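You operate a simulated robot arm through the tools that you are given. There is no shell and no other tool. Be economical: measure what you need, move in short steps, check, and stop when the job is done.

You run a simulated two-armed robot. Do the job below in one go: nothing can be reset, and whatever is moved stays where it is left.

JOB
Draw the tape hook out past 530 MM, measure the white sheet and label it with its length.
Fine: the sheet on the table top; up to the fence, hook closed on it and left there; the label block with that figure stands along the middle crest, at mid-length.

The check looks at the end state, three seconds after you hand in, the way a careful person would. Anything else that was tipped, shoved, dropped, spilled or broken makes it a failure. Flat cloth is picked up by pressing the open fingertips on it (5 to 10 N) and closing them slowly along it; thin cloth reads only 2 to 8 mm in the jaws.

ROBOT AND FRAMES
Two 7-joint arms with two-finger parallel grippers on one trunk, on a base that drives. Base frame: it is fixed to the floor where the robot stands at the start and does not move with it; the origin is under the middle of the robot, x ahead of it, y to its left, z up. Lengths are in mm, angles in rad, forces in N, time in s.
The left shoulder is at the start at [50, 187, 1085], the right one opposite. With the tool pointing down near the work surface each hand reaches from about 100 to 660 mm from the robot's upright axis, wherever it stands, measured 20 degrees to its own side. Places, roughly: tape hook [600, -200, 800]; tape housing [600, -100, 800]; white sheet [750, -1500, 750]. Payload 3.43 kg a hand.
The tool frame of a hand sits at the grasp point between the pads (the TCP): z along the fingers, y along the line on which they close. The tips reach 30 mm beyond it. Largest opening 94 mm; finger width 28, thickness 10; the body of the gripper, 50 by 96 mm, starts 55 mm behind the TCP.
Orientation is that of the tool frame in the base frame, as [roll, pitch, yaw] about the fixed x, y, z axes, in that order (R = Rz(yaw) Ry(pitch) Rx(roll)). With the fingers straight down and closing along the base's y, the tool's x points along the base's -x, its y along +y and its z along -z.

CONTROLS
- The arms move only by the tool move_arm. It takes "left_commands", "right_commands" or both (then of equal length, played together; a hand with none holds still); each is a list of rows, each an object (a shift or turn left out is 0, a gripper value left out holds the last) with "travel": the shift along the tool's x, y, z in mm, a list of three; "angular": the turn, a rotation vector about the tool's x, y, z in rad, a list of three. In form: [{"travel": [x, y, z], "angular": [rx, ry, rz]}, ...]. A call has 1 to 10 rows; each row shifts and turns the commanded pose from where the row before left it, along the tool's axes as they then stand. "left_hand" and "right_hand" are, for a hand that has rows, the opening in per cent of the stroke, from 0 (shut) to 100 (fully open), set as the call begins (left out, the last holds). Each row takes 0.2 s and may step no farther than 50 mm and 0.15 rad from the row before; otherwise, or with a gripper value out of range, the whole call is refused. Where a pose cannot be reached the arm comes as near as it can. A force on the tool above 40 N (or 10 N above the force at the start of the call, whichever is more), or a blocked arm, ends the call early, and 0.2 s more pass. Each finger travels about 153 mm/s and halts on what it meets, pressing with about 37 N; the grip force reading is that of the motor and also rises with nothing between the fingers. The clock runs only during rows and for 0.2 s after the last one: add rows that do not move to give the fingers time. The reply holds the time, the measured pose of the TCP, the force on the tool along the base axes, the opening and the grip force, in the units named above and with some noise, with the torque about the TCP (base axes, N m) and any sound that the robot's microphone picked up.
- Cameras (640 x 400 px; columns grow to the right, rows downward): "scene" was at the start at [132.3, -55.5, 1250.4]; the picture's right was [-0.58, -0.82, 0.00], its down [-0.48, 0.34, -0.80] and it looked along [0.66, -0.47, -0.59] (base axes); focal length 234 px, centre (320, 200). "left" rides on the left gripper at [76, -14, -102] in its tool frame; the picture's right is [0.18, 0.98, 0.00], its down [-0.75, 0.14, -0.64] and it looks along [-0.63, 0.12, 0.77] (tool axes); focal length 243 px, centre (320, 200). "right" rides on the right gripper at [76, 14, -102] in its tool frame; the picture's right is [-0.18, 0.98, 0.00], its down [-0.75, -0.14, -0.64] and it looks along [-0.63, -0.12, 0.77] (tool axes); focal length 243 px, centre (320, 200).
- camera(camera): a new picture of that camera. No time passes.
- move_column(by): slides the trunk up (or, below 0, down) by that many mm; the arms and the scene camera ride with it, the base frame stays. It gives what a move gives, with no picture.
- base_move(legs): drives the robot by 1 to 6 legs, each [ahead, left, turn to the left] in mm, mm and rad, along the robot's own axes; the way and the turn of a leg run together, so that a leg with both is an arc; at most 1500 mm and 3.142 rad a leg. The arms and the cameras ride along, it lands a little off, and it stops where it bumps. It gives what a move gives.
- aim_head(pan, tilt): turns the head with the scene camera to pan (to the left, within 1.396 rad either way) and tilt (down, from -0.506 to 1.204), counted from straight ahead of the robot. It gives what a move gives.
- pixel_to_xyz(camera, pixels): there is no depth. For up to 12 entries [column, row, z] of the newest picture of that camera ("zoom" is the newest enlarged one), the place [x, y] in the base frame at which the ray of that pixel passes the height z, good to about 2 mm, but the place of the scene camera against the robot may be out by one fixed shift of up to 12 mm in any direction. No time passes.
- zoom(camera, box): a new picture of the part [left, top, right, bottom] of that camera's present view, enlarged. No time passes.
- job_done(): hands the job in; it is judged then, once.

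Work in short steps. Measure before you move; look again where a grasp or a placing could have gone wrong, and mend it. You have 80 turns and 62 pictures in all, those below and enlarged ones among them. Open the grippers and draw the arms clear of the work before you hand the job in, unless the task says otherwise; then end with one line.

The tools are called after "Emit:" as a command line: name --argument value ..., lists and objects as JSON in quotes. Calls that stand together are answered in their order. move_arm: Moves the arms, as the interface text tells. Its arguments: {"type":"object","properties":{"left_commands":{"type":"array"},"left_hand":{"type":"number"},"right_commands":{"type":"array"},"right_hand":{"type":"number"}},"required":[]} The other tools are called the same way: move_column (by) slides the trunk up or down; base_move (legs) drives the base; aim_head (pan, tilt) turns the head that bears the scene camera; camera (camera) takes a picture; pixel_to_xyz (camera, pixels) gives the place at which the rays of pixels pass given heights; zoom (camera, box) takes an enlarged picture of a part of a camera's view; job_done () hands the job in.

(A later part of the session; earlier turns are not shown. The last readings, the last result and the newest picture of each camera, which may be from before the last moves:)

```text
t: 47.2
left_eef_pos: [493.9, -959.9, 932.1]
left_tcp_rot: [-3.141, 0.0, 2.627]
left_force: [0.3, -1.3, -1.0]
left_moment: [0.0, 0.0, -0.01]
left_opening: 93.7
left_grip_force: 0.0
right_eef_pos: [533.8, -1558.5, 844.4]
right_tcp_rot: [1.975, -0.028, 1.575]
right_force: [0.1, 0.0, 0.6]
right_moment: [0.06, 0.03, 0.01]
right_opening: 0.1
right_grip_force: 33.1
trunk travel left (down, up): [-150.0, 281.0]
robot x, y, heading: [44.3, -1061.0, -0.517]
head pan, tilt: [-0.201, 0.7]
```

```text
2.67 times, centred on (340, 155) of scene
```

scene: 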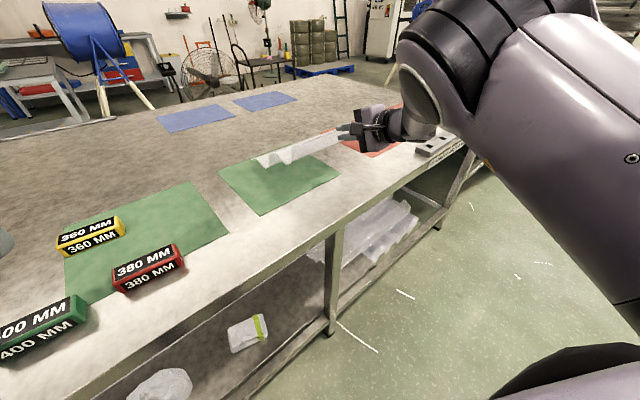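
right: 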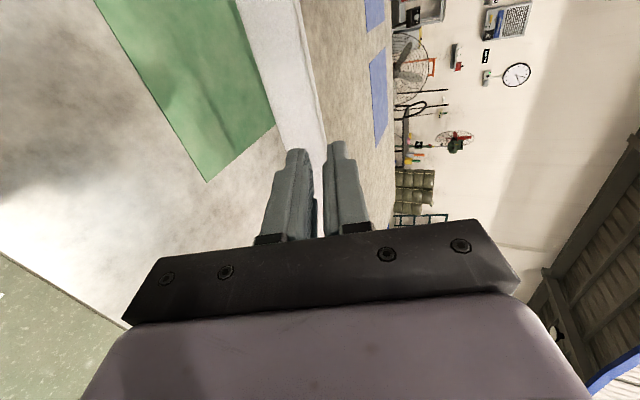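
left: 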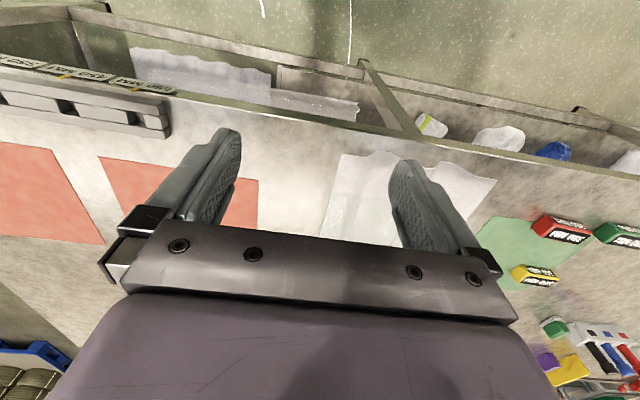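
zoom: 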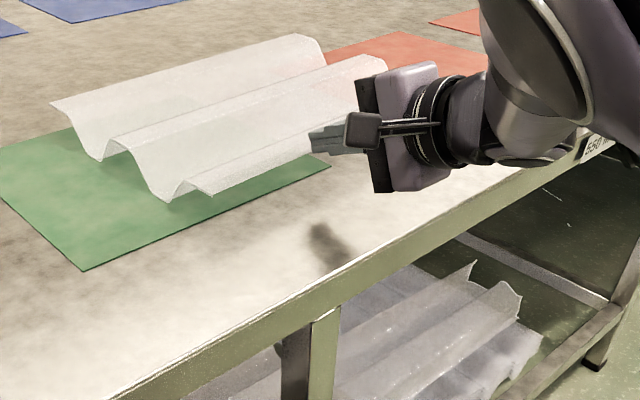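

The sheet slipped free only as it touched down, and now lies flat with crests along y. I back the right hand off, raise the trunk, and drive to the tape with this same heading.

Emit:
move_arm --right_commands '[{"travel": [0, -4, -30]}, {"travel": [0, 4, -30]}, {"travel": [0, 20, -30]}]'

Emit:
move_column --by 110

Emit:
base_move --legs '[[-382, 623, 0]]'

Emit:
aim_head --pan 0.6 --tilt 0.8

Emit:
camera --camera "scene"

Emit:
camera --camera "left"

```text
t: 48.0
left_eef_pos: [494.7, -958.4, 933.2]
left_tcp_rot: [3.14, 0.0, 2.625]
left_force: [0.8, -0.1, 0.0]
left_moment: [-0.03, -0.03, 0.02]
left_opening: 94.2
left_grip_force: 0.1
right_eef_pos: [452.8, -1568.8, 887.3]
right_tcp_rot: [1.982, -0.052, 1.553]
right_force: [0.0, -0.4, -0.1]
right_moment: [0.03, 0.04, -0.03]
right_opening: 0.2
right_grip_force: 32.9
trunk travel left (down, up): [-150.0, 281.0]
robot x, y, heading: [48.7, -1060.3, -0.517]
head pan, tilt: [-0.201, 0.7]
```

```text
t: 49.4
left_eef_pos: [494.6, -958.7, 1042.5]
left_tcp_rot: [-3.14, 0.0, 2.626]
left_force: [0.0, 0.8, 0.2]
left_moment: [0.01, 0.02, 0.0]
left_opening: 94.3
left_grip_force: 0.1
right_eef_pos: [454.4, -1570.0, 1003.1]
right_tcp_rot: [1.975, -0.051, 1.555]
right_force: [0.3, -0.2, 0.2]
right_moment: [-0.01, -0.03, 0.03]
right_opening: 0.0
right_grip_force: 33.1
trunk travel left (down, up): [-260.0, 171.0]
robot x, y, heading: [46.1, -1059.1, -0.517]
head pan, tilt: [-0.201, 0.7]
```

```text
t: 55.3
left_eef_pos: [473.9, -230.4, 1042.3]
left_tcp_rot: [3.141, 0.0, 2.646]
left_force: [-0.2, -0.9, -1.0]
left_moment: [-0.05, 0.0, 0.03]
left_opening: 94.1
left_grip_force: 0.1
right_eef_pos: [444.0, -841.5, 1008.8]
right_tcp_rot: [1.965, -0.047, 1.573]
right_force: [0.0, 0.0, -0.2]
right_moment: [0.0, 0.02, -0.02]
right_opening: 0.0
right_grip_force: 33.2
trunk travel left (down, up): [-260.0, 171.0]
robot x, y, heading: [27.9, -340.3, -0.499]
head pan, tilt: [-0.201, 0.7]
```

```text
t: 56.4
left_eef_pos: [473.1, -230.1, 1042.6]
left_tcp_rot: [3.142, 0.0, 2.644]
left_force: [-0.6, 0.0, 0.5]
left_moment: [-0.02, -0.02, 0.02]
left_opening: 93.9
left_grip_force: 0.1
right_eef_pos: [444.6, -843.1, 1008.9]
right_tcp_rot: [1.964, -0.049, 1.573]
right_force: [0.2, 0.0, 0.0]
right_moment: [-0.01, 0.01, -0.01]
right_opening: 0.1
right_grip_force: 33.2
trunk travel left (down, up): [-260.0, 171.0]
robot x, y, heading: [24.3, -339.0, -0.502]
head pan, tilt: [0.6, 0.799]
```

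```text
31 pictures are left
```

scene: 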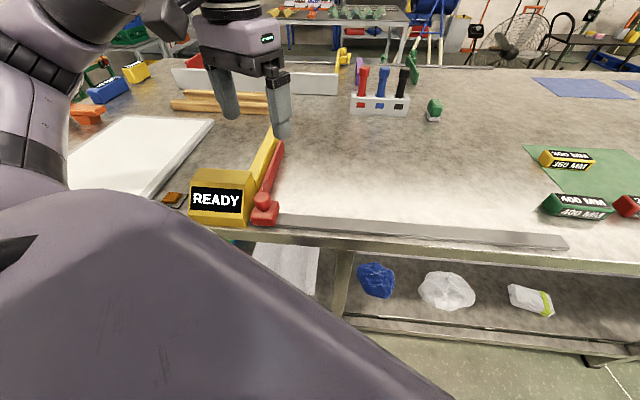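

```text
30 pictures are left
```

left: 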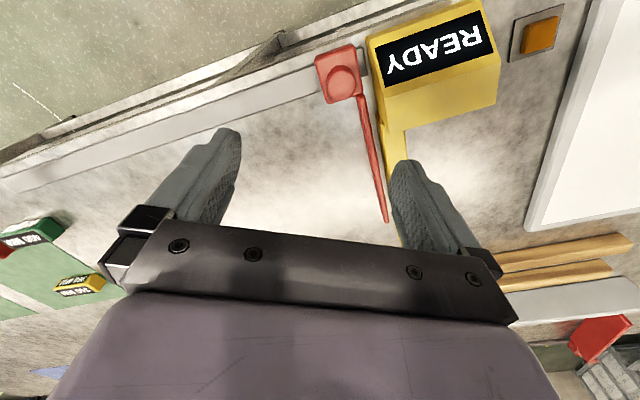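

I zoom to locate the knob and the bars.

Emit:
zoom --camera "left" --box '[280, 0, 520, 230]'

Emit:
zoom --camera "scene" --box '[150, 110, 310, 260]'

```text
1.74 times, centred on (400, 115) of left
```

zoom: 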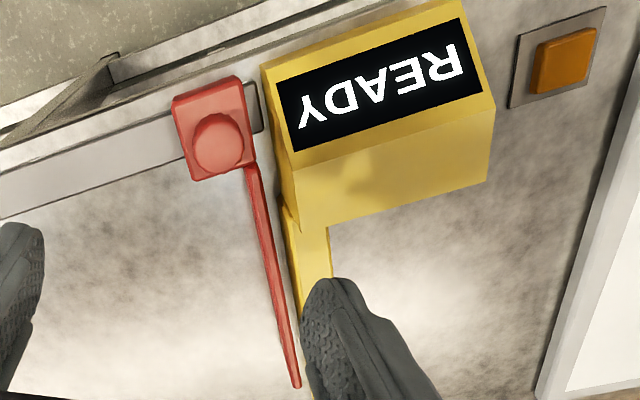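

```text
2.67 times, centred on (230, 185) of scene
```

zoom: 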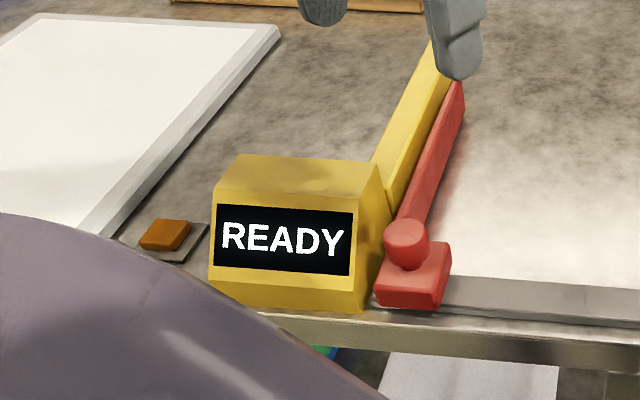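

I triangulate the knob top with both views, plus rail and bar ends.

Emit:
pixel_to_xyz --camera "left" --pixels '[[342, 81, 800], [342, 81, 820], [342, 81, 840], [342, 81, 860], [387, 221, 800], [387, 221, 820], [361, 96, 800], [0, 180, 785], [316, 86, 785]]'

Emit:
pixel_to_xyz --camera "zoom" --pixels '[[405, 230, 800], [405, 230, 820], [405, 230, 840], [405, 230, 860], [459, 85, 800], [459, 85, 820], [410, 308, 785], [450, 275, 785]]'

Emit:
pixel_to_xyz --camera "scene" --pixels '[[555, 250, 785], [567, 238, 785], [330, 215, 785], [576, 200, 785], [565, 160, 785]]'

```text
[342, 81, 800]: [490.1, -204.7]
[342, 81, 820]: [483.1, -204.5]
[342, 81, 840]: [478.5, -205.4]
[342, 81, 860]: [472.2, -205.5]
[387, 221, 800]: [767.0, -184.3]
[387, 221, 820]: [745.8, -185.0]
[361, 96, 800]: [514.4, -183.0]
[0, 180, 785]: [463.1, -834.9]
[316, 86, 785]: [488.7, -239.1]
```

```text
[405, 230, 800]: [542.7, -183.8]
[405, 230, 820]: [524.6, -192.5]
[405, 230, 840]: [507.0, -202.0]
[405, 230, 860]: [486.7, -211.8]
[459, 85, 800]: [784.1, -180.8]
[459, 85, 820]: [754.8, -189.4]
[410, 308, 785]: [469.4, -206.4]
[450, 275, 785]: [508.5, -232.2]
```

```text
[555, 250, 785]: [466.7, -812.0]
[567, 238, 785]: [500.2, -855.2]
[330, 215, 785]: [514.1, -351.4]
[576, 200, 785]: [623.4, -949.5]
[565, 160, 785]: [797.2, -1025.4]
```

Knob at about (475,−206), top z≈860. I rotate the left hand so it closes along x, center over the knob and descend to z≈905, then check.

Emit:
move_arm --left_commands '[{"angular": [0, 0, 0.134]}, {"angular": [0, 0, 0.134]}, {"angular": [0, 0, 0.134]}, {"angular": [0, 0, 0.134]}, {"angular": [0, 0, 0.134]}, {"angular": [0, 0, 0.134]}, {"angular": [0, 0, 0.134]}, {"angular": [0, 0, 0.135]}, {"travel": [24, 2, 40]}]'

Emit:
move_arm --left_commands '[{"travel": [0, 0, 48]}, {"travel": [0, 0, 48]}]' --left_hand 80

Emit:
camera --camera "left"

Emit:
zoom --camera "scene" --box '[170, 110, 330, 260]'

```text
t: 58.4
left_eef_pos: [478.0, -206.4, 1003.5]
left_tcp_rot: [-3.14, 0.001, 1.57]
left_force: [-1.0, 0.6, -0.2]
left_moment: [0.01, 0.0, -0.01]
left_opening: 94.0
left_grip_force: 0.0
right_eef_pos: [445.0, -843.5, 1008.7]
right_tcp_rot: [1.963, -0.049, 1.569]
right_force: [0.4, 0.6, -0.9]
right_moment: [-0.02, -0.01, 0.03]
right_opening: 0.0
right_grip_force: 33.1
trunk travel left (down, up): [-260.0, 171.0]
robot x, y, heading: [25.4, -336.4, -0.495]
head pan, tilt: [0.6, 0.799]
```

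```text
t: 59.0
left_eef_pos: [478.4, -203.7, 907.9]
left_tcp_rot: [3.141, 0.002, 1.571]
left_force: [-0.6, -0.1, -0.9]
left_moment: [0.01, -0.02, 0.02]
left_opening: 75.1
left_grip_force: 0.1
right_eef_pos: [444.3, -843.0, 1009.3]
right_tcp_rot: [1.964, -0.048, 1.57]
right_force: [-0.6, 0.2, 0.1]
right_moment: [0.02, 0.01, 0.04]
right_opening: 0.0
right_grip_force: 32.9
trunk travel left (down, up): [-260.0, 171.0]
robot x, y, heading: [27.2, -339.5, -0.503]
head pan, tilt: [0.6, 0.799]
```

```text
27 pictures are left
```

left: 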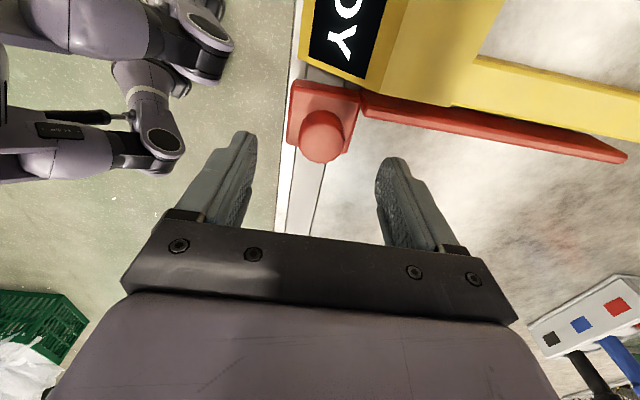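

```text
2.67 times, centred on (250, 185) of scene
```

zoom: 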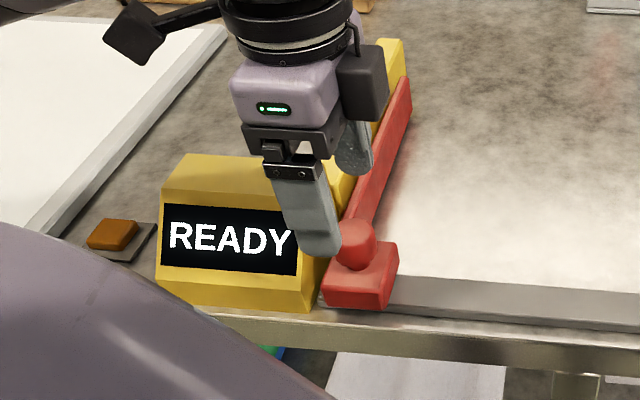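

I check the knob's place from this view.

Emit:
pixel_to_xyz --camera "left" --pixels '[[321, 125, 830], [321, 125, 845], [321, 125, 860], [295, 150, 785], [625, 155, 800], [365, 100, 800], [313, 230, 785], [277, 230, 785]]'

```text
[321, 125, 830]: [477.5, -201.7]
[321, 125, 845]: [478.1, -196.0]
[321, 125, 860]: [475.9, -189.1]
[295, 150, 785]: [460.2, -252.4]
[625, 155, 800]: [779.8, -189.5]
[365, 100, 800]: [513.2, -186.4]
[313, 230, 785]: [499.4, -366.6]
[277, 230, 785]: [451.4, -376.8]
```

Emit:
pixel_to_xyz --camera "left" --pixels '[[321, 141, 830], [321, 141, 845], [321, 141, 860], [321, 141, 875]]'

```text
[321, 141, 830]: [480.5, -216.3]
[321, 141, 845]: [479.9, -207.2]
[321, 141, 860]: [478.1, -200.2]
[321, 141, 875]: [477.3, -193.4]
```

Knob top ≈ z 848 at (479,−205) – directly beneath. I descend 50 mm and close.

Emit:
move_arm --left_commands '[{"travel": [0, 0, 25]}, {"travel": [0, 0, 15]}, {"travel": [0, 0, 10]}, {"travel": [0, 0, 3]}]'

Emit:
move_arm --left_commands '[{"travel": [0, 0, 0]}, {"travel": [0, 0, 0]}, {"travel": [0, 0, 0]}]' --left_hand 0

```text
t: 60.0
left_eef_pos: [475.1, -206.4, 853.7]
left_tcp_rot: [-3.14, 0.0, 1.571]
left_force: [0.0, -0.8, 0.0]
left_moment: [0.0, 0.0, 0.0]
left_opening: 75.5
left_grip_force: 0.2
right_eef_pos: [443.9, -842.6, 1008.6]
right_tcp_rot: [1.963, -0.05, 1.572]
right_force: [1.1, -0.3, -0.1]
right_moment: [0.0, -0.03, 0.01]
right_opening: 0.0
right_grip_force: 33.2
trunk travel left (down, up): [-260.0, 171.0]
robot x, y, heading: [26.4, -339.1, -0.499]
head pan, tilt: [0.6, 0.799]
```

```text
t: 60.8
left_eef_pos: [479.7, -206.9, 854.1]
left_tcp_rot: [3.136, 0.002, 1.575]
left_force: [28.6, -0.4, 3.2]
left_moment: [-0.4, 0.64, 0.28]
left_opening: 33.6
left_grip_force: 45.1
right_eef_pos: [445.3, -842.3, 1008.0]
right_tcp_rot: [1.968, -0.048, 1.57]
right_force: [-0.7, -0.5, -0.8]
right_moment: [0.01, 0.01, -0.03]
right_opening: 0.1
right_grip_force: 33.8
trunk travel left (down, up): [-260.0, 171.0]
robot x, y, heading: [26.1, -339.6, -0.503]
head pan, tilt: [0.6, 0.799]
```

Knob gripped (33.6 mm). I correct 5 mm in x and pull the hook −y.

Emit:
move_arm --left_commands '[{"travel": [0, 5, 0]}, {"travel": [-30, 0, 0]}, {"travel": [-30, 0, 0]}, {"travel": [-30, 0, 0]}, {"travel": [-30, 0, 0]}, {"travel": [-30, 0, 0]}, {"travel": [-30, 0, 0]}]'

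Emit:
move_arm --left_commands '[{"travel": [-30, 0, 0]}, {"travel": [-30, 0, 0]}, {"travel": [-30, 0, 0]}, {"travel": [-30, 0, 0]}]'

Emit:
camera --camera "scene"

```text
t: 62.4
left_eef_pos: [480.0, -387.8, 852.7]
left_tcp_rot: [-3.141, 0.002, 1.569]
left_force: [-5.5, -1.1, 11.4]
left_moment: [-0.28, -0.28, 0.43]
left_opening: 34.0
left_grip_force: 45.5
right_eef_pos: [443.5, -843.9, 1008.1]
right_tcp_rot: [1.963, -0.049, 1.571]
right_force: [0.7, 0.7, -0.9]
right_moment: [0.02, 0.0, 0.03]
right_opening: 0.1
right_grip_force: 32.3
trunk travel left (down, up): [-260.0, 171.0]
robot x, y, heading: [25.3, -336.4, -0.501]
head pan, tilt: [0.6, 0.799]
```

```text
t: 63.4
left_eef_pos: [481.1, -504.1, 853.5]
left_tcp_rot: [-3.141, 0.0, 1.57]
left_force: [-3.7, -1.5, 9.9]
left_moment: [0.86, 0.75, -0.34]
left_opening: 33.6
left_grip_force: 44.7
right_eef_pos: [443.9, -844.3, 1008.8]
right_tcp_rot: [1.964, -0.048, 1.572]
right_force: [0.1, 0.0, 0.4]
right_moment: [0.0, 0.01, 0.02]
right_opening: 0.1
right_grip_force: 32.8
trunk travel left (down, up): [-260.0, 171.0]
robot x, y, heading: [24.5, -336.5, -0.509]
head pan, tilt: [0.6, 0.799]
```

```text
25 pictures are left
```

scene: 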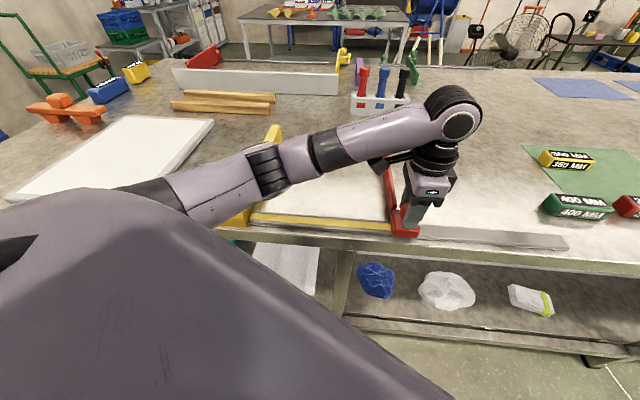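

The tape extends. I keep pulling 262 mm more.

Emit:
move_arm --left_commands '[{"travel": [-30, 0, 0]}, {"travel": [-30, 0, 0]}, {"travel": [-30, 0, 0]}, {"travel": [-30, 0, 0]}, {"travel": [-30, 0, 0]}]'

Emit:
move_arm --left_commands '[{"travel": [-28, 0, 0]}, {"travel": [-28, 0, 0]}, {"travel": [-28, 0, 0]}, {"travel": [-28, 0, 0]}]'

Emit:
zoom --camera "scene" --box '[180, 110, 580, 270]'

```text
t: 64.7
left_eef_pos: [480.6, -640.2, 851.2]
left_tcp_rot: [-3.123, 0.004, 1.576]
left_force: [-25.1, 1.4, 15.2]
left_moment: [0.96, -0.21, 0.02]
left_opening: 34.2
left_grip_force: 44.9
left hand out of reach, approached as far as the arm can: row 5
right_eef_pos: [440.6, -843.0, 1010.5]
right_tcp_rot: [1.961, -0.05, 1.567]
right_force: [-0.1, 0.0, -0.3]
right_moment: [0.01, 0.01, -0.01]
right_opening: 0.0
right_grip_force: 33.1
trunk travel left (down, up): [-260.0, 171.0]
robot x, y, heading: [22.8, -333.9, -0.503]
head pan, tilt: [0.6, 0.799]
stopped in row 5 (left hand): the force on the tool passed its limit at 61 N (the readings are from after the stop); the commanded pose is now the measured one
```

```text
t: 65.0
left_eef_pos: [479.0, -641.2, 849.4]
left_tcp_rot: [-3.115, 0.005, 1.576]
left_force: [-18.0, 0.3, 14.8]
left_moment: [0.86, -0.27, 0.01]
left_opening: 34.0
left_grip_force: 45.0
left hand out of reach, approached as far as the arm can: row 1
right_eef_pos: [440.6, -844.2, 1009.3]
right_tcp_rot: [1.961, -0.05, 1.568]
right_force: [-0.2, 0.3, 0.6]
right_moment: [0.0, -0.01, 0.0]
right_opening: 0.2
right_grip_force: 33.0
trunk travel left (down, up): [-260.0, 171.0]
robot x, y, heading: [21.5, -340.8, -0.502]
head pan, tilt: [0.6, 0.799]
stopped in row 1 (left hand): the force on the tool passed its limit at 60 N (the readings are from after the stop); the commanded pose is now the measured one
```

```text
1.60 times, centred on (380, 190) of scene
```

zoom: 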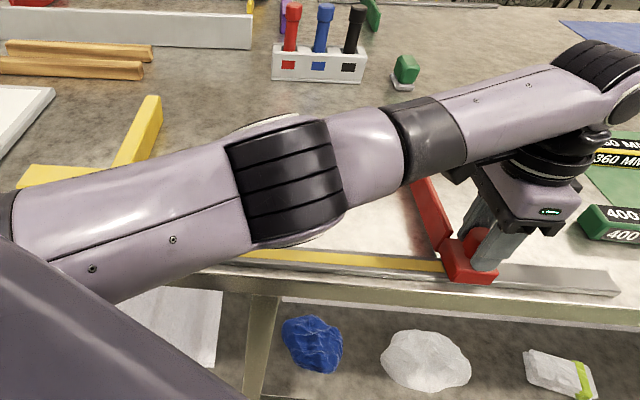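

Arm limit reached at y=−641 (435 mm drawn). I open, rise, and drive the base 180 mm further along −y to continue.

Emit:
move_arm --left_commands '[{"travel": [0, 0, 0]}, {"travel": [0, 0, 0]}, {"travel": [0, 0, 0]}, {"travel": [0, 0, -40]}, {"travel": [0, 0, -40]}]' --left_hand 85

Emit:
base_move --legs '[[87, -160, 0]]'

Emit:
move_arm --left_commands '[{"travel": [45, 0, 0]}, {"travel": [45, 0, 0]}, {"travel": [45, 0, 0]}, {"travel": [45, 0, 0]}]'

Emit:
camera --camera "left"

```text
t: 66.2
left_eef_pos: [501.6, -628.8, 923.4]
left_tcp_rot: [-3.108, -0.006, 1.618]
left_force: [-0.1, 0.3, -0.5]
left_moment: [0.0, 0.01, 0.01]
left_opening: 80.2
left_grip_force: 0.0
right_eef_pos: [443.2, -844.2, 1009.4]
right_tcp_rot: [1.965, -0.051, 1.567]
right_force: [0.5, 0.5, -1.1]
right_moment: [0.03, 0.01, 0.01]
right_opening: 0.2
right_grip_force: 33.2
trunk travel left (down, up): [-260.0, 171.0]
robot x, y, heading: [28.7, -338.0, -0.502]
head pan, tilt: [0.6, 0.799]
```

```text
t: 68.2
left_eef_pos: [501.4, -812.6, 930.8]
left_tcp_rot: [-3.115, 0.006, 1.613]
left_force: [-0.1, -0.5, -1.3]
left_moment: [0.02, 0.0, -0.02]
left_opening: 79.8
left_grip_force: 0.1
right_eef_pos: [440.9, -1026.6, 1009.3]
right_tcp_rot: [1.964, -0.051, 1.564]
right_force: [0.7, 1.0, 0.5]
right_moment: [0.0, 0.01, -0.01]
right_opening: 0.0
right_grip_force: 32.7
trunk travel left (down, up): [-260.0, 171.0]
robot x, y, heading: [25.4, -523.1, -0.501]
head pan, tilt: [0.6, 0.799]
```

```text
t: 69.2
left_eef_pos: [491.2, -631.7, 926.9]
left_tcp_rot: [-3.116, 0.005, 1.614]
left_force: [-0.5, -0.5, -0.3]
left_moment: [0.0, 0.05, -0.02]
left_opening: 80.0
left_grip_force: 0.1
right_eef_pos: [440.3, -1026.9, 1009.2]
right_tcp_rot: [1.964, -0.05, 1.564]
right_force: [1.2, 1.6, -0.3]
right_moment: [0.0, -0.01, -0.01]
right_opening: 0.3
right_grip_force: 33.0
trunk travel left (down, up): [-260.0, 171.0]
robot x, y, heading: [27.3, -515.8, -0.507]
head pan, tilt: [0.6, 0.799]
```

```text
23 pictures are left
```

left: 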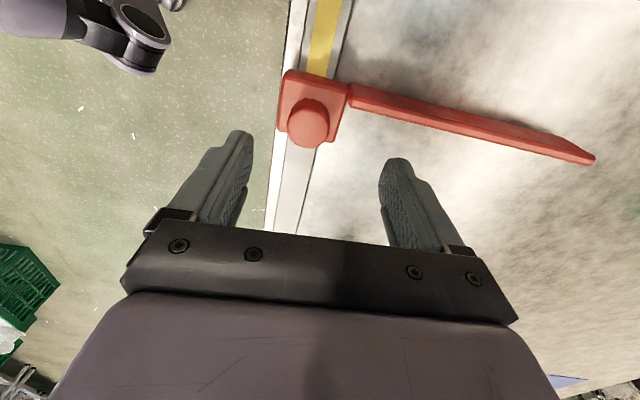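

Emit:
pixel_to_xyz --camera "left" --pixels '[[307, 126, 848], [308, 115, 848], [592, 158, 805]]'

```text
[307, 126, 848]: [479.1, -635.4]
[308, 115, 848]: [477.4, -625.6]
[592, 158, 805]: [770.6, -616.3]
```

Knob at (479,−635): I correct, descend, close and pull another 150 mm.

Emit:
move_arm --left_commands '[{"travel": [-3, -12, 0], "angular": [0, 0, 0.043]}, {"travel": [0, 0, 30]}, {"travel": [0, 0, 25]}, {"travel": [0, 0, 18]}]'

Emit:
move_arm --left_commands '[{"travel": [0, 0, 0]}, {"travel": [0, 0, 0]}, {"travel": [0, 0, 0]}, {"travel": [0, 0, 0]}]' --left_hand 0

Emit:
move_arm --left_commands '[{"travel": [-25, 0, 0]}, {"travel": [-25, 0, 0]}, {"travel": [-25, 0, 0]}, {"travel": [-25, 0, 0]}, {"travel": [-25, 0, 0]}, {"travel": [-20, 0, 0]}]'

Emit:
zoom --camera "scene" --box '[100, 80, 500, 330]'

```text
t: 70.2
left_eef_pos: [480.6, -637.0, 856.5]
left_tcp_rot: [-3.116, 0.008, 1.569]
left_force: [-0.2, -0.1, -0.1]
left_moment: [0.04, 0.02, 0.03]
left_opening: 80.1
left_grip_force: 0.1
right_eef_pos: [441.0, -1026.3, 1008.0]
right_tcp_rot: [1.964, -0.052, 1.564]
right_force: [0.4, -0.1, -0.1]
right_moment: [-0.01, -0.02, 0.01]
right_opening: 0.0
right_grip_force: 33.2
trunk travel left (down, up): [-260.0, 171.0]
robot x, y, heading: [25.5, -519.4, -0.505]
head pan, tilt: [0.6, 0.799]
```

```text
t: 71.2
left_eef_pos: [479.8, -637.9, 857.6]
left_tcp_rot: [-3.115, 0.006, 1.57]
left_force: [-4.3, 0.7, -5.8]
left_moment: [-0.77, -1.18, -0.07]
left_opening: 34.1
left_grip_force: 45.0
right_eef_pos: [440.7, -1027.7, 1008.1]
right_tcp_rot: [1.964, -0.053, 1.563]
right_force: [-1.2, -0.2, 0.5]
right_moment: [-0.01, 0.0, -0.03]
right_opening: 0.0
right_grip_force: 33.1
trunk travel left (down, up): [-260.0, 171.0]
robot x, y, heading: [26.0, -519.9, -0.502]
head pan, tilt: [0.6, 0.799]
```

```text
t: 72.6
left_eef_pos: [481.0, -775.0, 857.7]
left_tcp_rot: [-3.116, 0.001, 1.574]
left_force: [-2.9, 21.7, 1.3]
left_moment: [0.51, -1.1, -0.01]
left_opening: 34.4
left_grip_force: 45.1
right_eef_pos: [441.6, -1024.8, 1009.6]
right_tcp_rot: [1.964, -0.049, 1.565]
right_force: [0.0, -0.6, -0.2]
right_moment: [0.01, -0.02, 0.0]
right_opening: 0.0
right_grip_force: 33.3
trunk travel left (down, up): [-260.0, 171.0]
robot x, y, heading: [25.7, -519.7, -0.504]
head pan, tilt: [0.6, 0.799]
```

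```text
1.60 times, centred on (300, 205) of scene
```

zoom: 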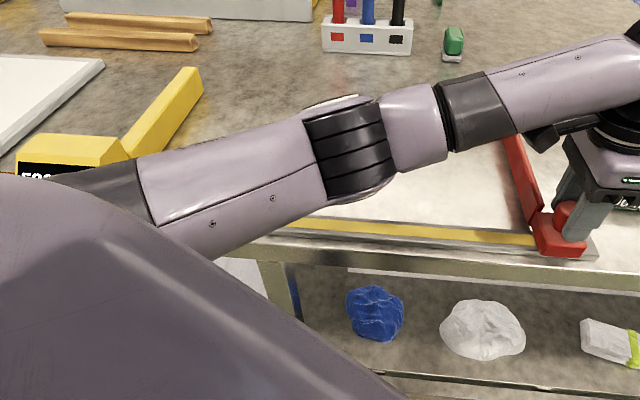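

The hook hit the rail's end at 569 mm drawn. I release, lift the left hand and drive back to the sheet, then look.

Emit:
move_arm --left_commands '[{"travel": [2, 0, 0]}, {"travel": [0, 0, 0]}, {"travel": [0, 0, 0]}, {"travel": [0, 0, -40]}, {"travel": [0, 0, -45]}, {"travel": [0, 0, -45]}, {"travel": [30, -10, 0]}, {"travel": [40, -20, 0]}, {"travel": [40, -20, 0]}]' --left_hand 85

Emit:
base_move --legs '[[310, -526, 0]]'

Emit:
aim_head --pan -0.15 --tilt 0.75

Emit:
camera --camera "scene"

Emit:
camera --camera "right"

```text
t: 74.6
left_eef_pos: [432.7, -668.6, 987.5]
left_tcp_rot: [-3.116, 0.005, 1.572]
left_force: [-0.1, -0.2, 1.0]
left_moment: [0.03, -0.01, -0.02]
left_opening: 79.9
left_grip_force: 0.1
right_eef_pos: [440.1, -1026.5, 1009.0]
right_tcp_rot: [1.964, -0.05, 1.564]
right_force: [-0.5, 0.9, -0.3]
right_moment: [-0.03, 0.01, 0.04]
right_opening: 0.0
right_grip_force: 33.2
trunk travel left (down, up): [-260.0, 171.0]
robot x, y, heading: [25.5, -519.9, -0.505]
head pan, tilt: [0.6, 0.799]
```

```text
t: 79.7
left_eef_pos: [441.8, -1274.6, 988.5]
left_tcp_rot: [-3.116, 0.005, 1.554]
left_force: [0.9, -0.2, -0.3]
left_moment: [-0.02, 0.01, 0.02]
left_opening: 79.6
left_grip_force: 0.0
right_eef_pos: [443.5, -1631.8, 1008.1]
right_tcp_rot: [1.962, -0.051, 1.547]
right_force: [0.0, -0.5, -0.6]
right_moment: [0.0, -0.02, -0.02]
right_opening: 0.0
right_grip_force: 32.9
trunk travel left (down, up): [-260.0, 171.0]
robot x, y, heading: [37.3, -1124.2, -0.519]
head pan, tilt: [0.6, 0.799]
```

```text
t: 80.8
left_eef_pos: [442.2, -1275.1, 988.4]
left_tcp_rot: [-3.116, 0.006, 1.554]
left_force: [-0.4, -0.2, 0.0]
left_moment: [0.0, 0.01, 0.0]
left_opening: 79.8
left_grip_force: 0.2
right_eef_pos: [442.6, -1633.3, 1008.2]
right_tcp_rot: [1.964, -0.052, 1.547]
right_force: [0.5, -0.2, 0.0]
right_moment: [0.0, 0.0, -0.03]
right_opening: 0.1
right_grip_force: 33.1
trunk travel left (down, up): [-260.0, 171.0]
robot x, y, heading: [39.2, -1121.4, -0.522]
head pan, tilt: [-0.15, 0.75]
```

```text
21 pictures are left
```

scene: 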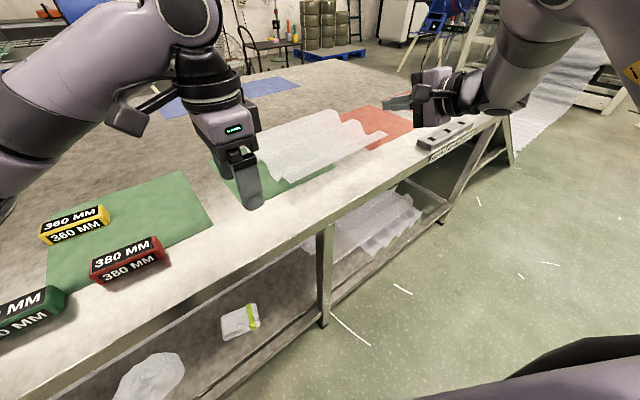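

```text
20 pictures are left
```

right: 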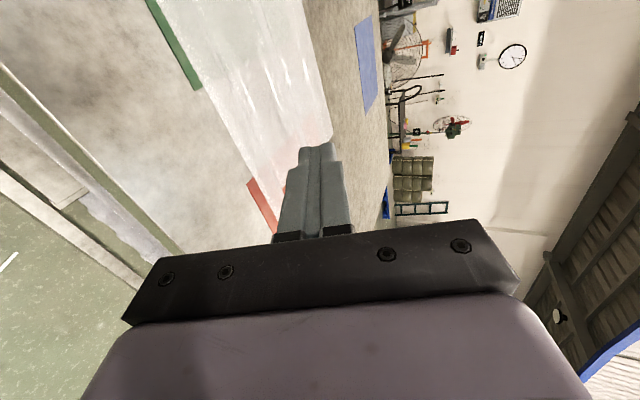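

I compute the near-edge location (z≈815) from both views.

Emit:
pixel_to_xyz --camera "right" --pixels '[[203, 90, 815], [248, 168, 815], [262, 195, 815], [150, 0, 815], [248, 168, 800], [190, 65, 815]]'

Emit:
pixel_to_xyz --camera "scene" --pixels '[[385, 140, 815], [340, 157, 815], [290, 182, 815], [262, 146, 785]]'

Emit:
zoom --camera "scene" --box '[200, 80, 440, 230]'

```text
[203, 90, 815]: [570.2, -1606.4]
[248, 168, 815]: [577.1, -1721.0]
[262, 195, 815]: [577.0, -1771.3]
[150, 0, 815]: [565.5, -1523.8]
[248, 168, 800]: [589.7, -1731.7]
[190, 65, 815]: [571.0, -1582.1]
```

```text
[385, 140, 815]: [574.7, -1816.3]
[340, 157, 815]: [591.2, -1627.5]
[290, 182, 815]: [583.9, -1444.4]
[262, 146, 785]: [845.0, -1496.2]
```

```text
2.67 times, centred on (320, 155) of scene
```

zoom: 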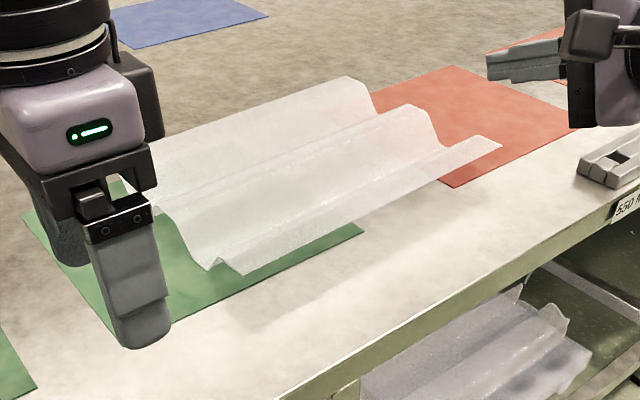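

Near edge at x≈573, y from −1444 to ≈−1840. I lower the trunk, level the hand to ~0.3 tilt, and come to z≈825 in front of the edge.

Emit:
move_column --by -130

Emit:
move_arm --right_commands '[{"angular": [-0.09, 0, 0]}, {"travel": [0, -17, 5]}, {"travel": [0, -17, 5]}, {"travel": [0, -16.6, 5]}, {"travel": [0, 9, 29]}, {"travel": [0, 9, 29]}, {"travel": [0, 9, 29]}]' --right_hand 28

Emit:
zoom --camera "right" --box '[160, 0, 480, 200]'

```text
t: 82.3
left_eef_pos: [441.8, -1274.8, 858.1]
left_tcp_rot: [-3.115, 0.007, 1.553]
left_force: [0.6, -0.9, -0.1]
left_moment: [-0.02, -0.01, 0.02]
left_opening: 79.8
left_grip_force: 0.0
right_eef_pos: [442.7, -1632.0, 879.1]
right_tcp_rot: [1.965, -0.051, 1.547]
right_force: [0.1, 0.3, 0.1]
right_moment: [-0.02, -0.01, 0.0]
right_opening: 0.0
right_grip_force: 33.1
trunk travel left (down, up): [-130.0, 301.0]
robot x, y, heading: [35.7, -1118.2, -0.523]
head pan, tilt: [-0.15, 0.75]
```

```text
t: 83.9
left_eef_pos: [442.3, -1276.1, 857.5]
left_tcp_rot: [-3.115, 0.006, 1.555]
left_force: [-0.1, 0.9, -0.3]
left_moment: [0.01, 0.01, -0.01]
left_opening: 79.8
left_grip_force: 0.0
right_eef_pos: [532.0, -1632.9, 826.7]
right_tcp_rot: [1.874, -0.052, 1.546]
right_force: [-0.3, -0.7, 0.1]
right_moment: [0.01, 0.01, -0.01]
right_opening: 26.1
right_grip_force: 0.1
trunk travel left (down, up): [-130.0, 301.0]
robot x, y, heading: [38.9, -1119.5, -0.52]
head pan, tilt: [-0.15, 0.75]
```

```text
2.00 times, centred on (320, 100) of right
```

zoom: 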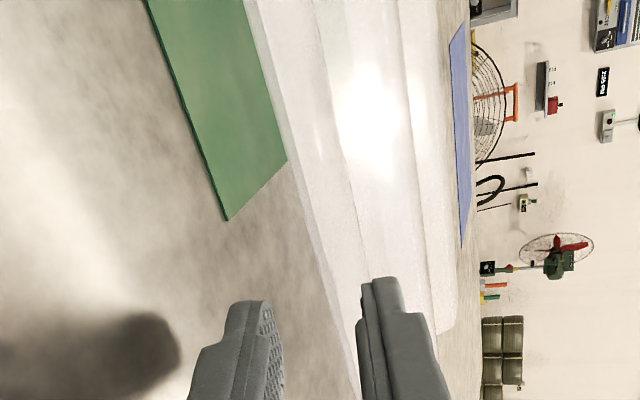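

The edge passes between the fingers. I advance 35 mm and close.

Emit:
move_arm --right_commands '[{"travel": [0, 6.5, 11]}, {"travel": [0, 3.5, 11.5]}, {"travel": [0, 3.5, 11]}, {"travel": [0, 0, 0]}]'

Emit:
move_arm --right_commands '[{"travel": [0, 0, 0]}, {"travel": [0, 0, 0]}, {"travel": [0, 0, 0]}]' --right_hand 0

Emit:
move_column --by 60

Emit:
zoom --camera "scene" --box '[200, 60, 500, 260]'

```text
t: 84.9
left_eef_pos: [441.9, -1275.8, 857.4]
left_tcp_rot: [-3.115, 0.006, 1.555]
left_force: [0.3, 0.4, 0.8]
left_moment: [0.05, 0.02, 0.03]
left_opening: 79.8
left_grip_force: 0.0
right_eef_pos: [568.2, -1633.6, 829.9]
right_tcp_rot: [1.874, -0.051, 1.547]
right_force: [0.2, -0.1, 0.5]
right_moment: [0.01, 0.0, -0.04]
right_opening: 26.3
right_grip_force: 0.3
trunk travel left (down, up): [-130.0, 301.0]
robot x, y, heading: [38.4, -1117.3, -0.52]
head pan, tilt: [-0.15, 0.75]
```

```text
t: 85.7
left_eef_pos: [441.5, -1273.8, 857.0]
left_tcp_rot: [-3.115, 0.008, 1.554]
left_force: [0.0, -1.1, -0.3]
left_moment: [-0.01, 0.01, -0.02]
left_opening: 79.6
left_grip_force: 0.0
right_eef_pos: [568.3, -1633.3, 829.6]
right_tcp_rot: [1.875, -0.051, 1.548]
right_force: [0.1, 1.0, -0.1]
right_moment: [-0.02, 0.01, 0.0]
right_opening: 0.0
right_grip_force: 32.9
trunk travel left (down, up): [-130.0, 301.0]
robot x, y, heading: [33.5, -1119.9, -0.522]
head pan, tilt: [-0.15, 0.75]
```

```text
t: 86.7
left_eef_pos: [441.8, -1274.9, 918.3]
left_tcp_rot: [-3.115, 0.007, 1.553]
left_force: [-0.3, -0.8, 0.2]
left_moment: [0.0, 0.01, 0.01]
left_opening: 80.2
left_grip_force: 0.0
right_eef_pos: [568.4, -1633.6, 889.3]
right_tcp_rot: [1.876, -0.051, 1.546]
right_force: [0.3, -0.5, 0.6]
right_moment: [0.0, 0.01, 0.01]
right_opening: 0.2
right_grip_force: 33.4
trunk travel left (down, up): [-190.0, 241.0]
robot x, y, heading: [37.2, -1121.2, -0.524]
head pan, tilt: [-0.15, 0.75]
```

```text
2.00 times, centred on (350, 160) of scene
```

zoom: 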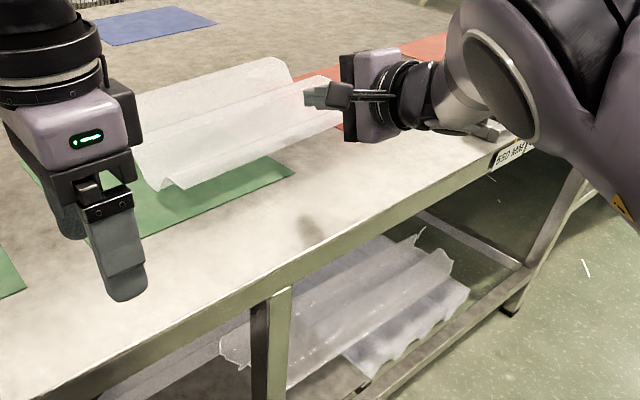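

The fingers closed empty (0 mm); the sheet stayed down. I take a right-hand picture from here to triangulate the edge using the hand camera alone.

Emit:
camera --camera "right"

```text
16 pictures are left
```

right: 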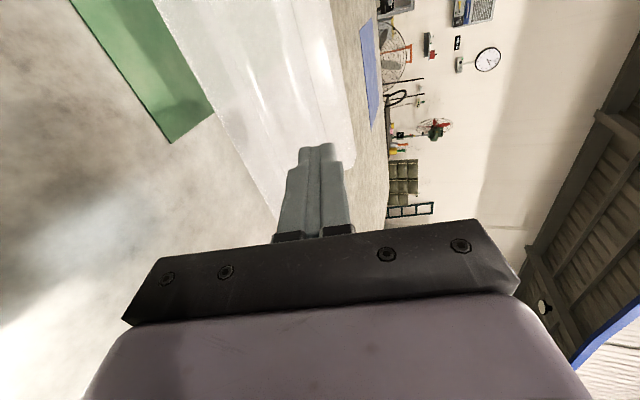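

Emit:
pixel_to_xyz --camera "right" --pixels '[[244, 158, 790], [244, 158, 805], [244, 158, 820], [213, 105, 790], [213, 105, 805], [213, 105, 820], [171, 142, 770], [171, 142, 785], [171, 142, 750]]'

```text
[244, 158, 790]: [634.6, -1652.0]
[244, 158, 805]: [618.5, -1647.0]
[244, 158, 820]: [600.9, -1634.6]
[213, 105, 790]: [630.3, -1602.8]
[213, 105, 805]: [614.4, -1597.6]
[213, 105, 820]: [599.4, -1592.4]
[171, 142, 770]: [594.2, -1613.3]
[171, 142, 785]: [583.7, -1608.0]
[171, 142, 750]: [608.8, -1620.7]
```

Sheet got pushed ~30 mm forward: edge now x≈600, z≈820; I was a bit too high. I back off, redo at TCP z≈824.5 to x≈597, and close.

Emit:
move_arm --right_commands '[{"travel": [0, -9, -29]}, {"travel": [0, -9, -29]}, {"travel": [0, 0, 0]}]' --right_hand 32

Emit:
move_column --by -60

Emit:
move_arm --right_commands '[{"travel": [0, -4.3, 1.3]}, {"travel": [0, 8.8, 28.3]}, {"travel": [0, 5.8, 19]}, {"travel": [0, 0, 0]}]'

Emit:
zoom --camera "right" --box '[160, 0, 480, 200]'

```text
t: 87.5
left_eef_pos: [440.6, -1276.4, 918.8]
left_tcp_rot: [-3.114, 0.006, 1.556]
left_force: [-0.7, -0.4, 0.1]
left_moment: [0.03, -0.02, 0.04]
left_opening: 79.7
left_grip_force: 0.1
right_eef_pos: [507.6, -1633.3, 888.1]
right_tcp_rot: [1.875, -0.051, 1.545]
right_force: [-0.4, -0.4, 0.3]
right_moment: [-0.01, -0.01, -0.04]
right_opening: 30.1
right_grip_force: 0.1
trunk travel left (down, up): [-190.0, 241.0]
robot x, y, heading: [34.8, -1121.0, -0.522]
head pan, tilt: [-0.15, 0.75]
```

```text
t: 88.5
left_eef_pos: [440.9, -1275.7, 858.2]
left_tcp_rot: [-3.115, 0.008, 1.554]
left_force: [-0.3, -0.1, 0.1]
left_moment: [0.02, 0.0, 0.02]
left_opening: 80.1
left_grip_force: 0.0
right_eef_pos: [508.5, -1632.1, 827.1]
right_tcp_rot: [1.873, -0.049, 1.546]
right_force: [-0.3, 0.5, -0.2]
right_moment: [0.0, -0.01, 0.01]
right_opening: 30.1
right_grip_force: 0.0
trunk travel left (down, up): [-130.0, 301.0]
robot x, y, heading: [35.3, -1122.5, -0.521]
head pan, tilt: [-0.15, 0.75]
```

```text
t: 89.5
left_eef_pos: [443.2, -1274.5, 856.8]
left_tcp_rot: [-3.115, 0.007, 1.553]
left_force: [0.2, -0.5, -0.3]
left_moment: [0.02, -0.01, 0.03]
left_opening: 79.8
left_grip_force: 0.0
right_eef_pos: [557.6, -1633.4, 822.7]
right_tcp_rot: [1.875, -0.05, 1.546]
right_force: [0.5, 0.1, 0.7]
right_moment: [-0.01, 0.03, 0.03]
right_opening: 29.9
right_grip_force: 0.0
trunk travel left (down, up): [-130.0, 301.0]
robot x, y, heading: [35.9, -1121.2, -0.521]
head pan, tilt: [-0.15, 0.75]
```

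```text
2.00 times, centred on (320, 100) of right
```

zoom: 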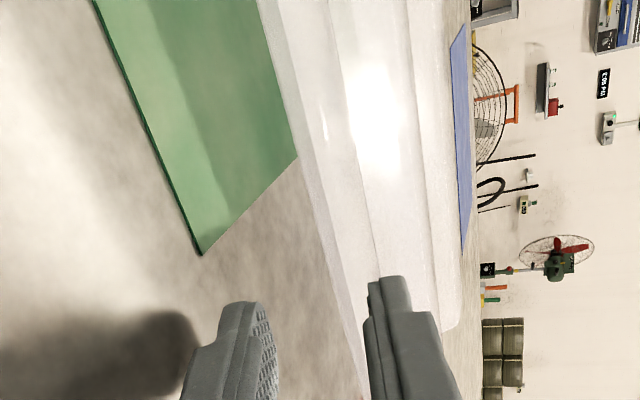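

Emit:
pixel_to_xyz --camera "zoom" --pixels '[[342, 300, 805], [342, 300, 810], [342, 300, 815], [342, 300, 820], [342, 300, 825]]'

```text
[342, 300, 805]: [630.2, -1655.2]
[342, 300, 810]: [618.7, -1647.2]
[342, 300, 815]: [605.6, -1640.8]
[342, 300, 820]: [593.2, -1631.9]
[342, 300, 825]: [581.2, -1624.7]
```

Edge refined to x≈607, z≈814. I tilt slightly more, set opening 25 %, and go to TCP (604, 820), then close.

Emit:
move_arm --right_commands '[{"angular": [0.06, 0, 0]}, {"travel": [0, 4.0, 15]}, {"travel": [0, 5.1, 14.4]}, {"travel": [0, 5.1, 14.4]}, {"travel": [0, 0, 0]}]' --right_hand 25

Emit:
move_arm --right_commands '[{"travel": [0, 0, 0]}, {"travel": [0, 0, 0]}, {"travel": [0, 0, 0]}]' --right_hand 0

```text
t: 90.7
left_eef_pos: [442.9, -1274.4, 857.2]
left_tcp_rot: [-3.115, 0.008, 1.554]
left_force: [-0.8, -0.6, -0.1]
left_moment: [-0.02, 0.01, 0.02]
left_opening: 80.0
left_grip_force: 0.1
right_eef_pos: [605.1, -1635.5, 821.2]
right_tcp_rot: [1.932, -0.052, 1.549]
right_force: [-1.0, 0.0, -0.7]
right_moment: [-0.02, 0.0, -0.01]
right_opening: 24.1
right_grip_force: 0.4
trunk travel left (down, up): [-130.0, 301.0]
robot x, y, heading: [36.8, -1116.4, -0.524]
head pan, tilt: [-0.15, 0.75]
```

```text
t: 91.5
left_eef_pos: [440.9, -1274.4, 859.0]
left_tcp_rot: [-3.117, 0.006, 1.553]
left_force: [1.2, 0.5, -0.6]
left_moment: [0.02, 0.01, -0.03]
left_opening: 79.7
left_grip_force: 0.1
right_eef_pos: [604.4, -1635.2, 823.1]
right_tcp_rot: [1.932, -0.047, 1.548]
right_force: [2.9, -0.5, 4.3]
right_moment: [-1.16, -1.27, 0.08]
right_opening: 21.7
right_grip_force: 37.1
trunk travel left (down, up): [-130.0, 301.0]
robot x, y, heading: [38.1, -1125.5, -0.518]
head pan, tilt: [-0.15, 0.75]
```

Gripped (21.7 mm, 37 N). I raise the trunk 200 mm and check the grip reading.

Emit:
move_column --by 200

Emit:
zoom --camera "scene" --box '[160, 60, 520, 285]'

```text
t: 93.7
left_eef_pos: [440.9, -1274.4, 1057.5]
left_tcp_rot: [-3.116, 0.007, 1.552]
left_force: [0.0, 0.6, -0.2]
left_moment: [0.0, 0.01, 0.03]
left_opening: 79.6
left_grip_force: 0.1
right_eef_pos: [605.3, -1634.8, 1021.8]
right_tcp_rot: [1.935, -0.05, 1.547]
right_force: [0.5, 0.1, -2.3]
right_moment: [-0.01, 0.26, -0.01]
right_opening: 11.3
right_grip_force: 37.2
trunk travel left (down, up): [-330.0, 101.0]
robot x, y, heading: [34.4, -1120.0, -0.522]
head pan, tilt: [-0.15, 0.75]
```

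```text
1.78 times, centred on (340, 172) of scene
```

zoom: 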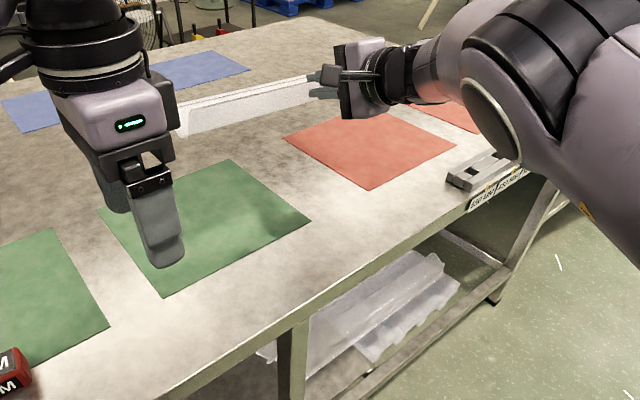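

The sheet hangs in the right hand (2.3 N). I drive to the tape: −75 in x, +1210 in y.

Emit:
base_move --legs '[[-666, 1013, 0]]'

Emit:
aim_head --pan 0.1 --tilt 0.75

Emit:
camera --camera "scene"

```text
t: 103.0
left_eef_pos: [391.6, -64.7, 1058.5]
left_tcp_rot: [-3.115, 0.008, 1.542]
left_force: [-0.3, -0.5, -0.4]
left_moment: [-0.01, 0.04, -0.02]
left_opening: 80.1
left_grip_force: 0.0
right_eef_pos: [550.0, -425.8, 1021.0]
right_tcp_rot: [1.934, -0.05, 1.537]
right_force: [-0.1, 0.4, -1.0]
right_moment: [-0.01, 0.25, 0.0]
right_opening: 11.3
right_grip_force: 36.5
trunk travel left (down, up): [-330.0, 101.0]
robot x, y, heading: [-13.2, 98.1, -0.528]
head pan, tilt: [-0.15, 0.75]
```

```text
t: 103.8
left_eef_pos: [391.2, -65.4, 1057.8]
left_tcp_rot: [-3.115, 0.007, 1.543]
left_force: [0.4, 0.4, 0.2]
left_moment: [0.01, 0.03, -0.01]
left_opening: 79.7
left_grip_force: 0.0
right_eef_pos: [551.0, -425.8, 1019.5]
right_tcp_rot: [1.934, -0.052, 1.537]
right_force: [-1.2, 0.3, -1.9]
right_moment: [0.04, 0.25, -0.02]
right_opening: 11.3
right_grip_force: 36.7
trunk travel left (down, up): [-330.0, 101.0]
robot x, y, heading: [-13.0, 97.6, -0.528]
head pan, tilt: [0.099, 0.75]
```

```text
13 pictures are left
```

scene: 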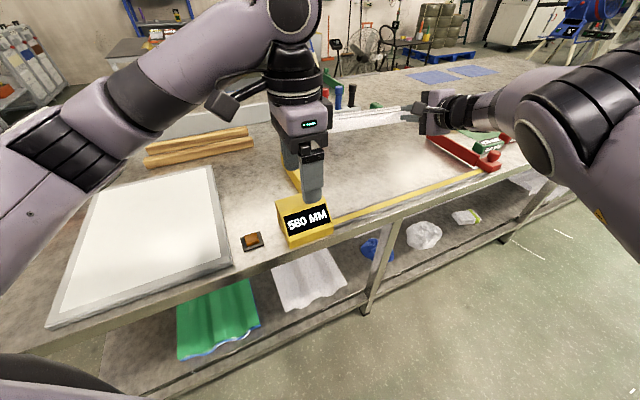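

Display reads ~560–580 MM; the hook is at the far right. I raise the left hand out of the way and lower the trunk to set the sheet down.

Emit:
move_arm --left_commands '[{"travel": [30, -20, -40]}, {"travel": [30, -20, -40]}, {"travel": [30, -20, -40]}, {"travel": [30, 0, -40]}]'

Emit:
move_column --by -192

Emit:
camera --camera "scene"

```text
refused: row 1 steps farther than a row can; nothing moved
```

```text
t: 105.9
left_eef_pos: [391.0, -63.5, 866.9]
left_tcp_rot: [-3.116, 0.007, 1.542]
left_force: [-1.1, 0.4, 0.8]
left_moment: [-0.01, -0.07, -0.04]
left_opening: 80.1
left_grip_force: 0.0
right_eef_pos: [551.0, -425.0, 830.6]
right_tcp_rot: [1.933, -0.048, 1.537]
right_force: [-0.9, -1.2, 3.2]
right_moment: [-1.06, -0.94, -0.22]
right_opening: 19.6
right_grip_force: 36.8
trunk travel left (down, up): [-138.0, 293.0]
robot x, y, heading: [-9.6, 94.8, -0.527]
head pan, tilt: [0.099, 0.75]
```

```text
12 pictures are left
```

scene: 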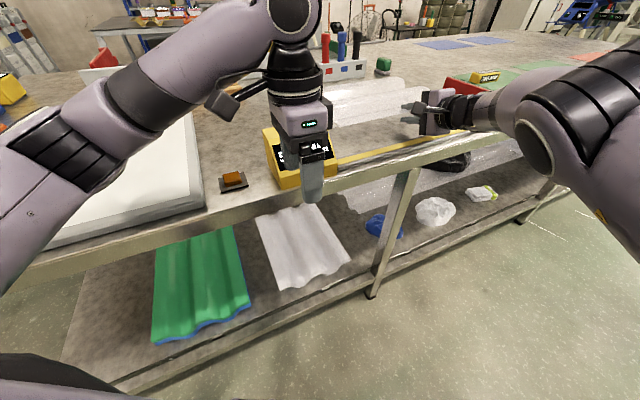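

The sheet is down, still held, no contact on the left hand. I raise the left hand away and slide the sheet toward the fence (+y) 40 mm.

Emit:
move_arm --left_commands '[{"travel": [0, -10, -45]}, {"travel": [0, -10, -45]}, {"travel": [20, -10, -44]}, {"travel": [40, 0, -20]}, {"travel": [45, 0, 0]}, {"travel": [45, 0, 0]}]' --right_commands '[{"travel": [0, 0, 0]}, {"travel": [8, 0, 0]}, {"travel": [8, 0, 0]}, {"travel": [8, 0, 0]}, {"travel": [8, 0, 0]}, {"travel": [8, 0, 0]}]'

Emit:
zoom --camera "scene" --box '[220, 60, 540, 260]'

```text
t: 107.3
left_eef_pos: [367.5, 88.8, 1022.8]
left_tcp_rot: [-3.116, 0.008, 1.542]
left_force: [0.4, -0.5, 1.2]
left_moment: [0.0, -0.03, -0.04]
left_opening: 79.7
left_grip_force: 0.1
right_eef_pos: [552.9, -383.3, 831.3]
right_tcp_rot: [1.932, -0.052, 1.539]
right_force: [-1.9, 2.4, 4.7]
right_moment: [-1.03, -1.02, 0.17]
right_opening: 19.1
right_grip_force: 37.2
trunk travel left (down, up): [-138.0, 293.0]
robot x, y, heading: [-12.8, 93.1, -0.531]
head pan, tilt: [0.099, 0.75]
```

```text
2.00 times, centred on (380, 160) of scene
```

zoom: 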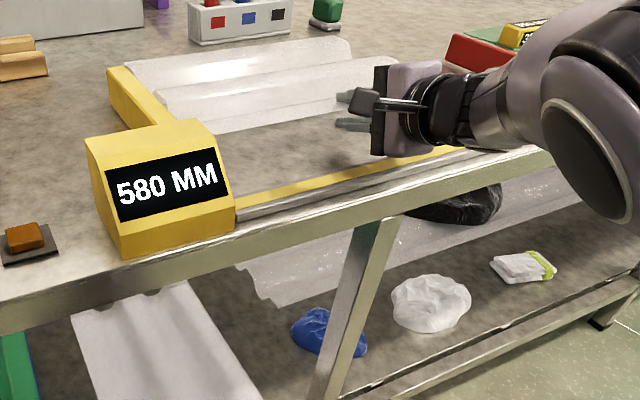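

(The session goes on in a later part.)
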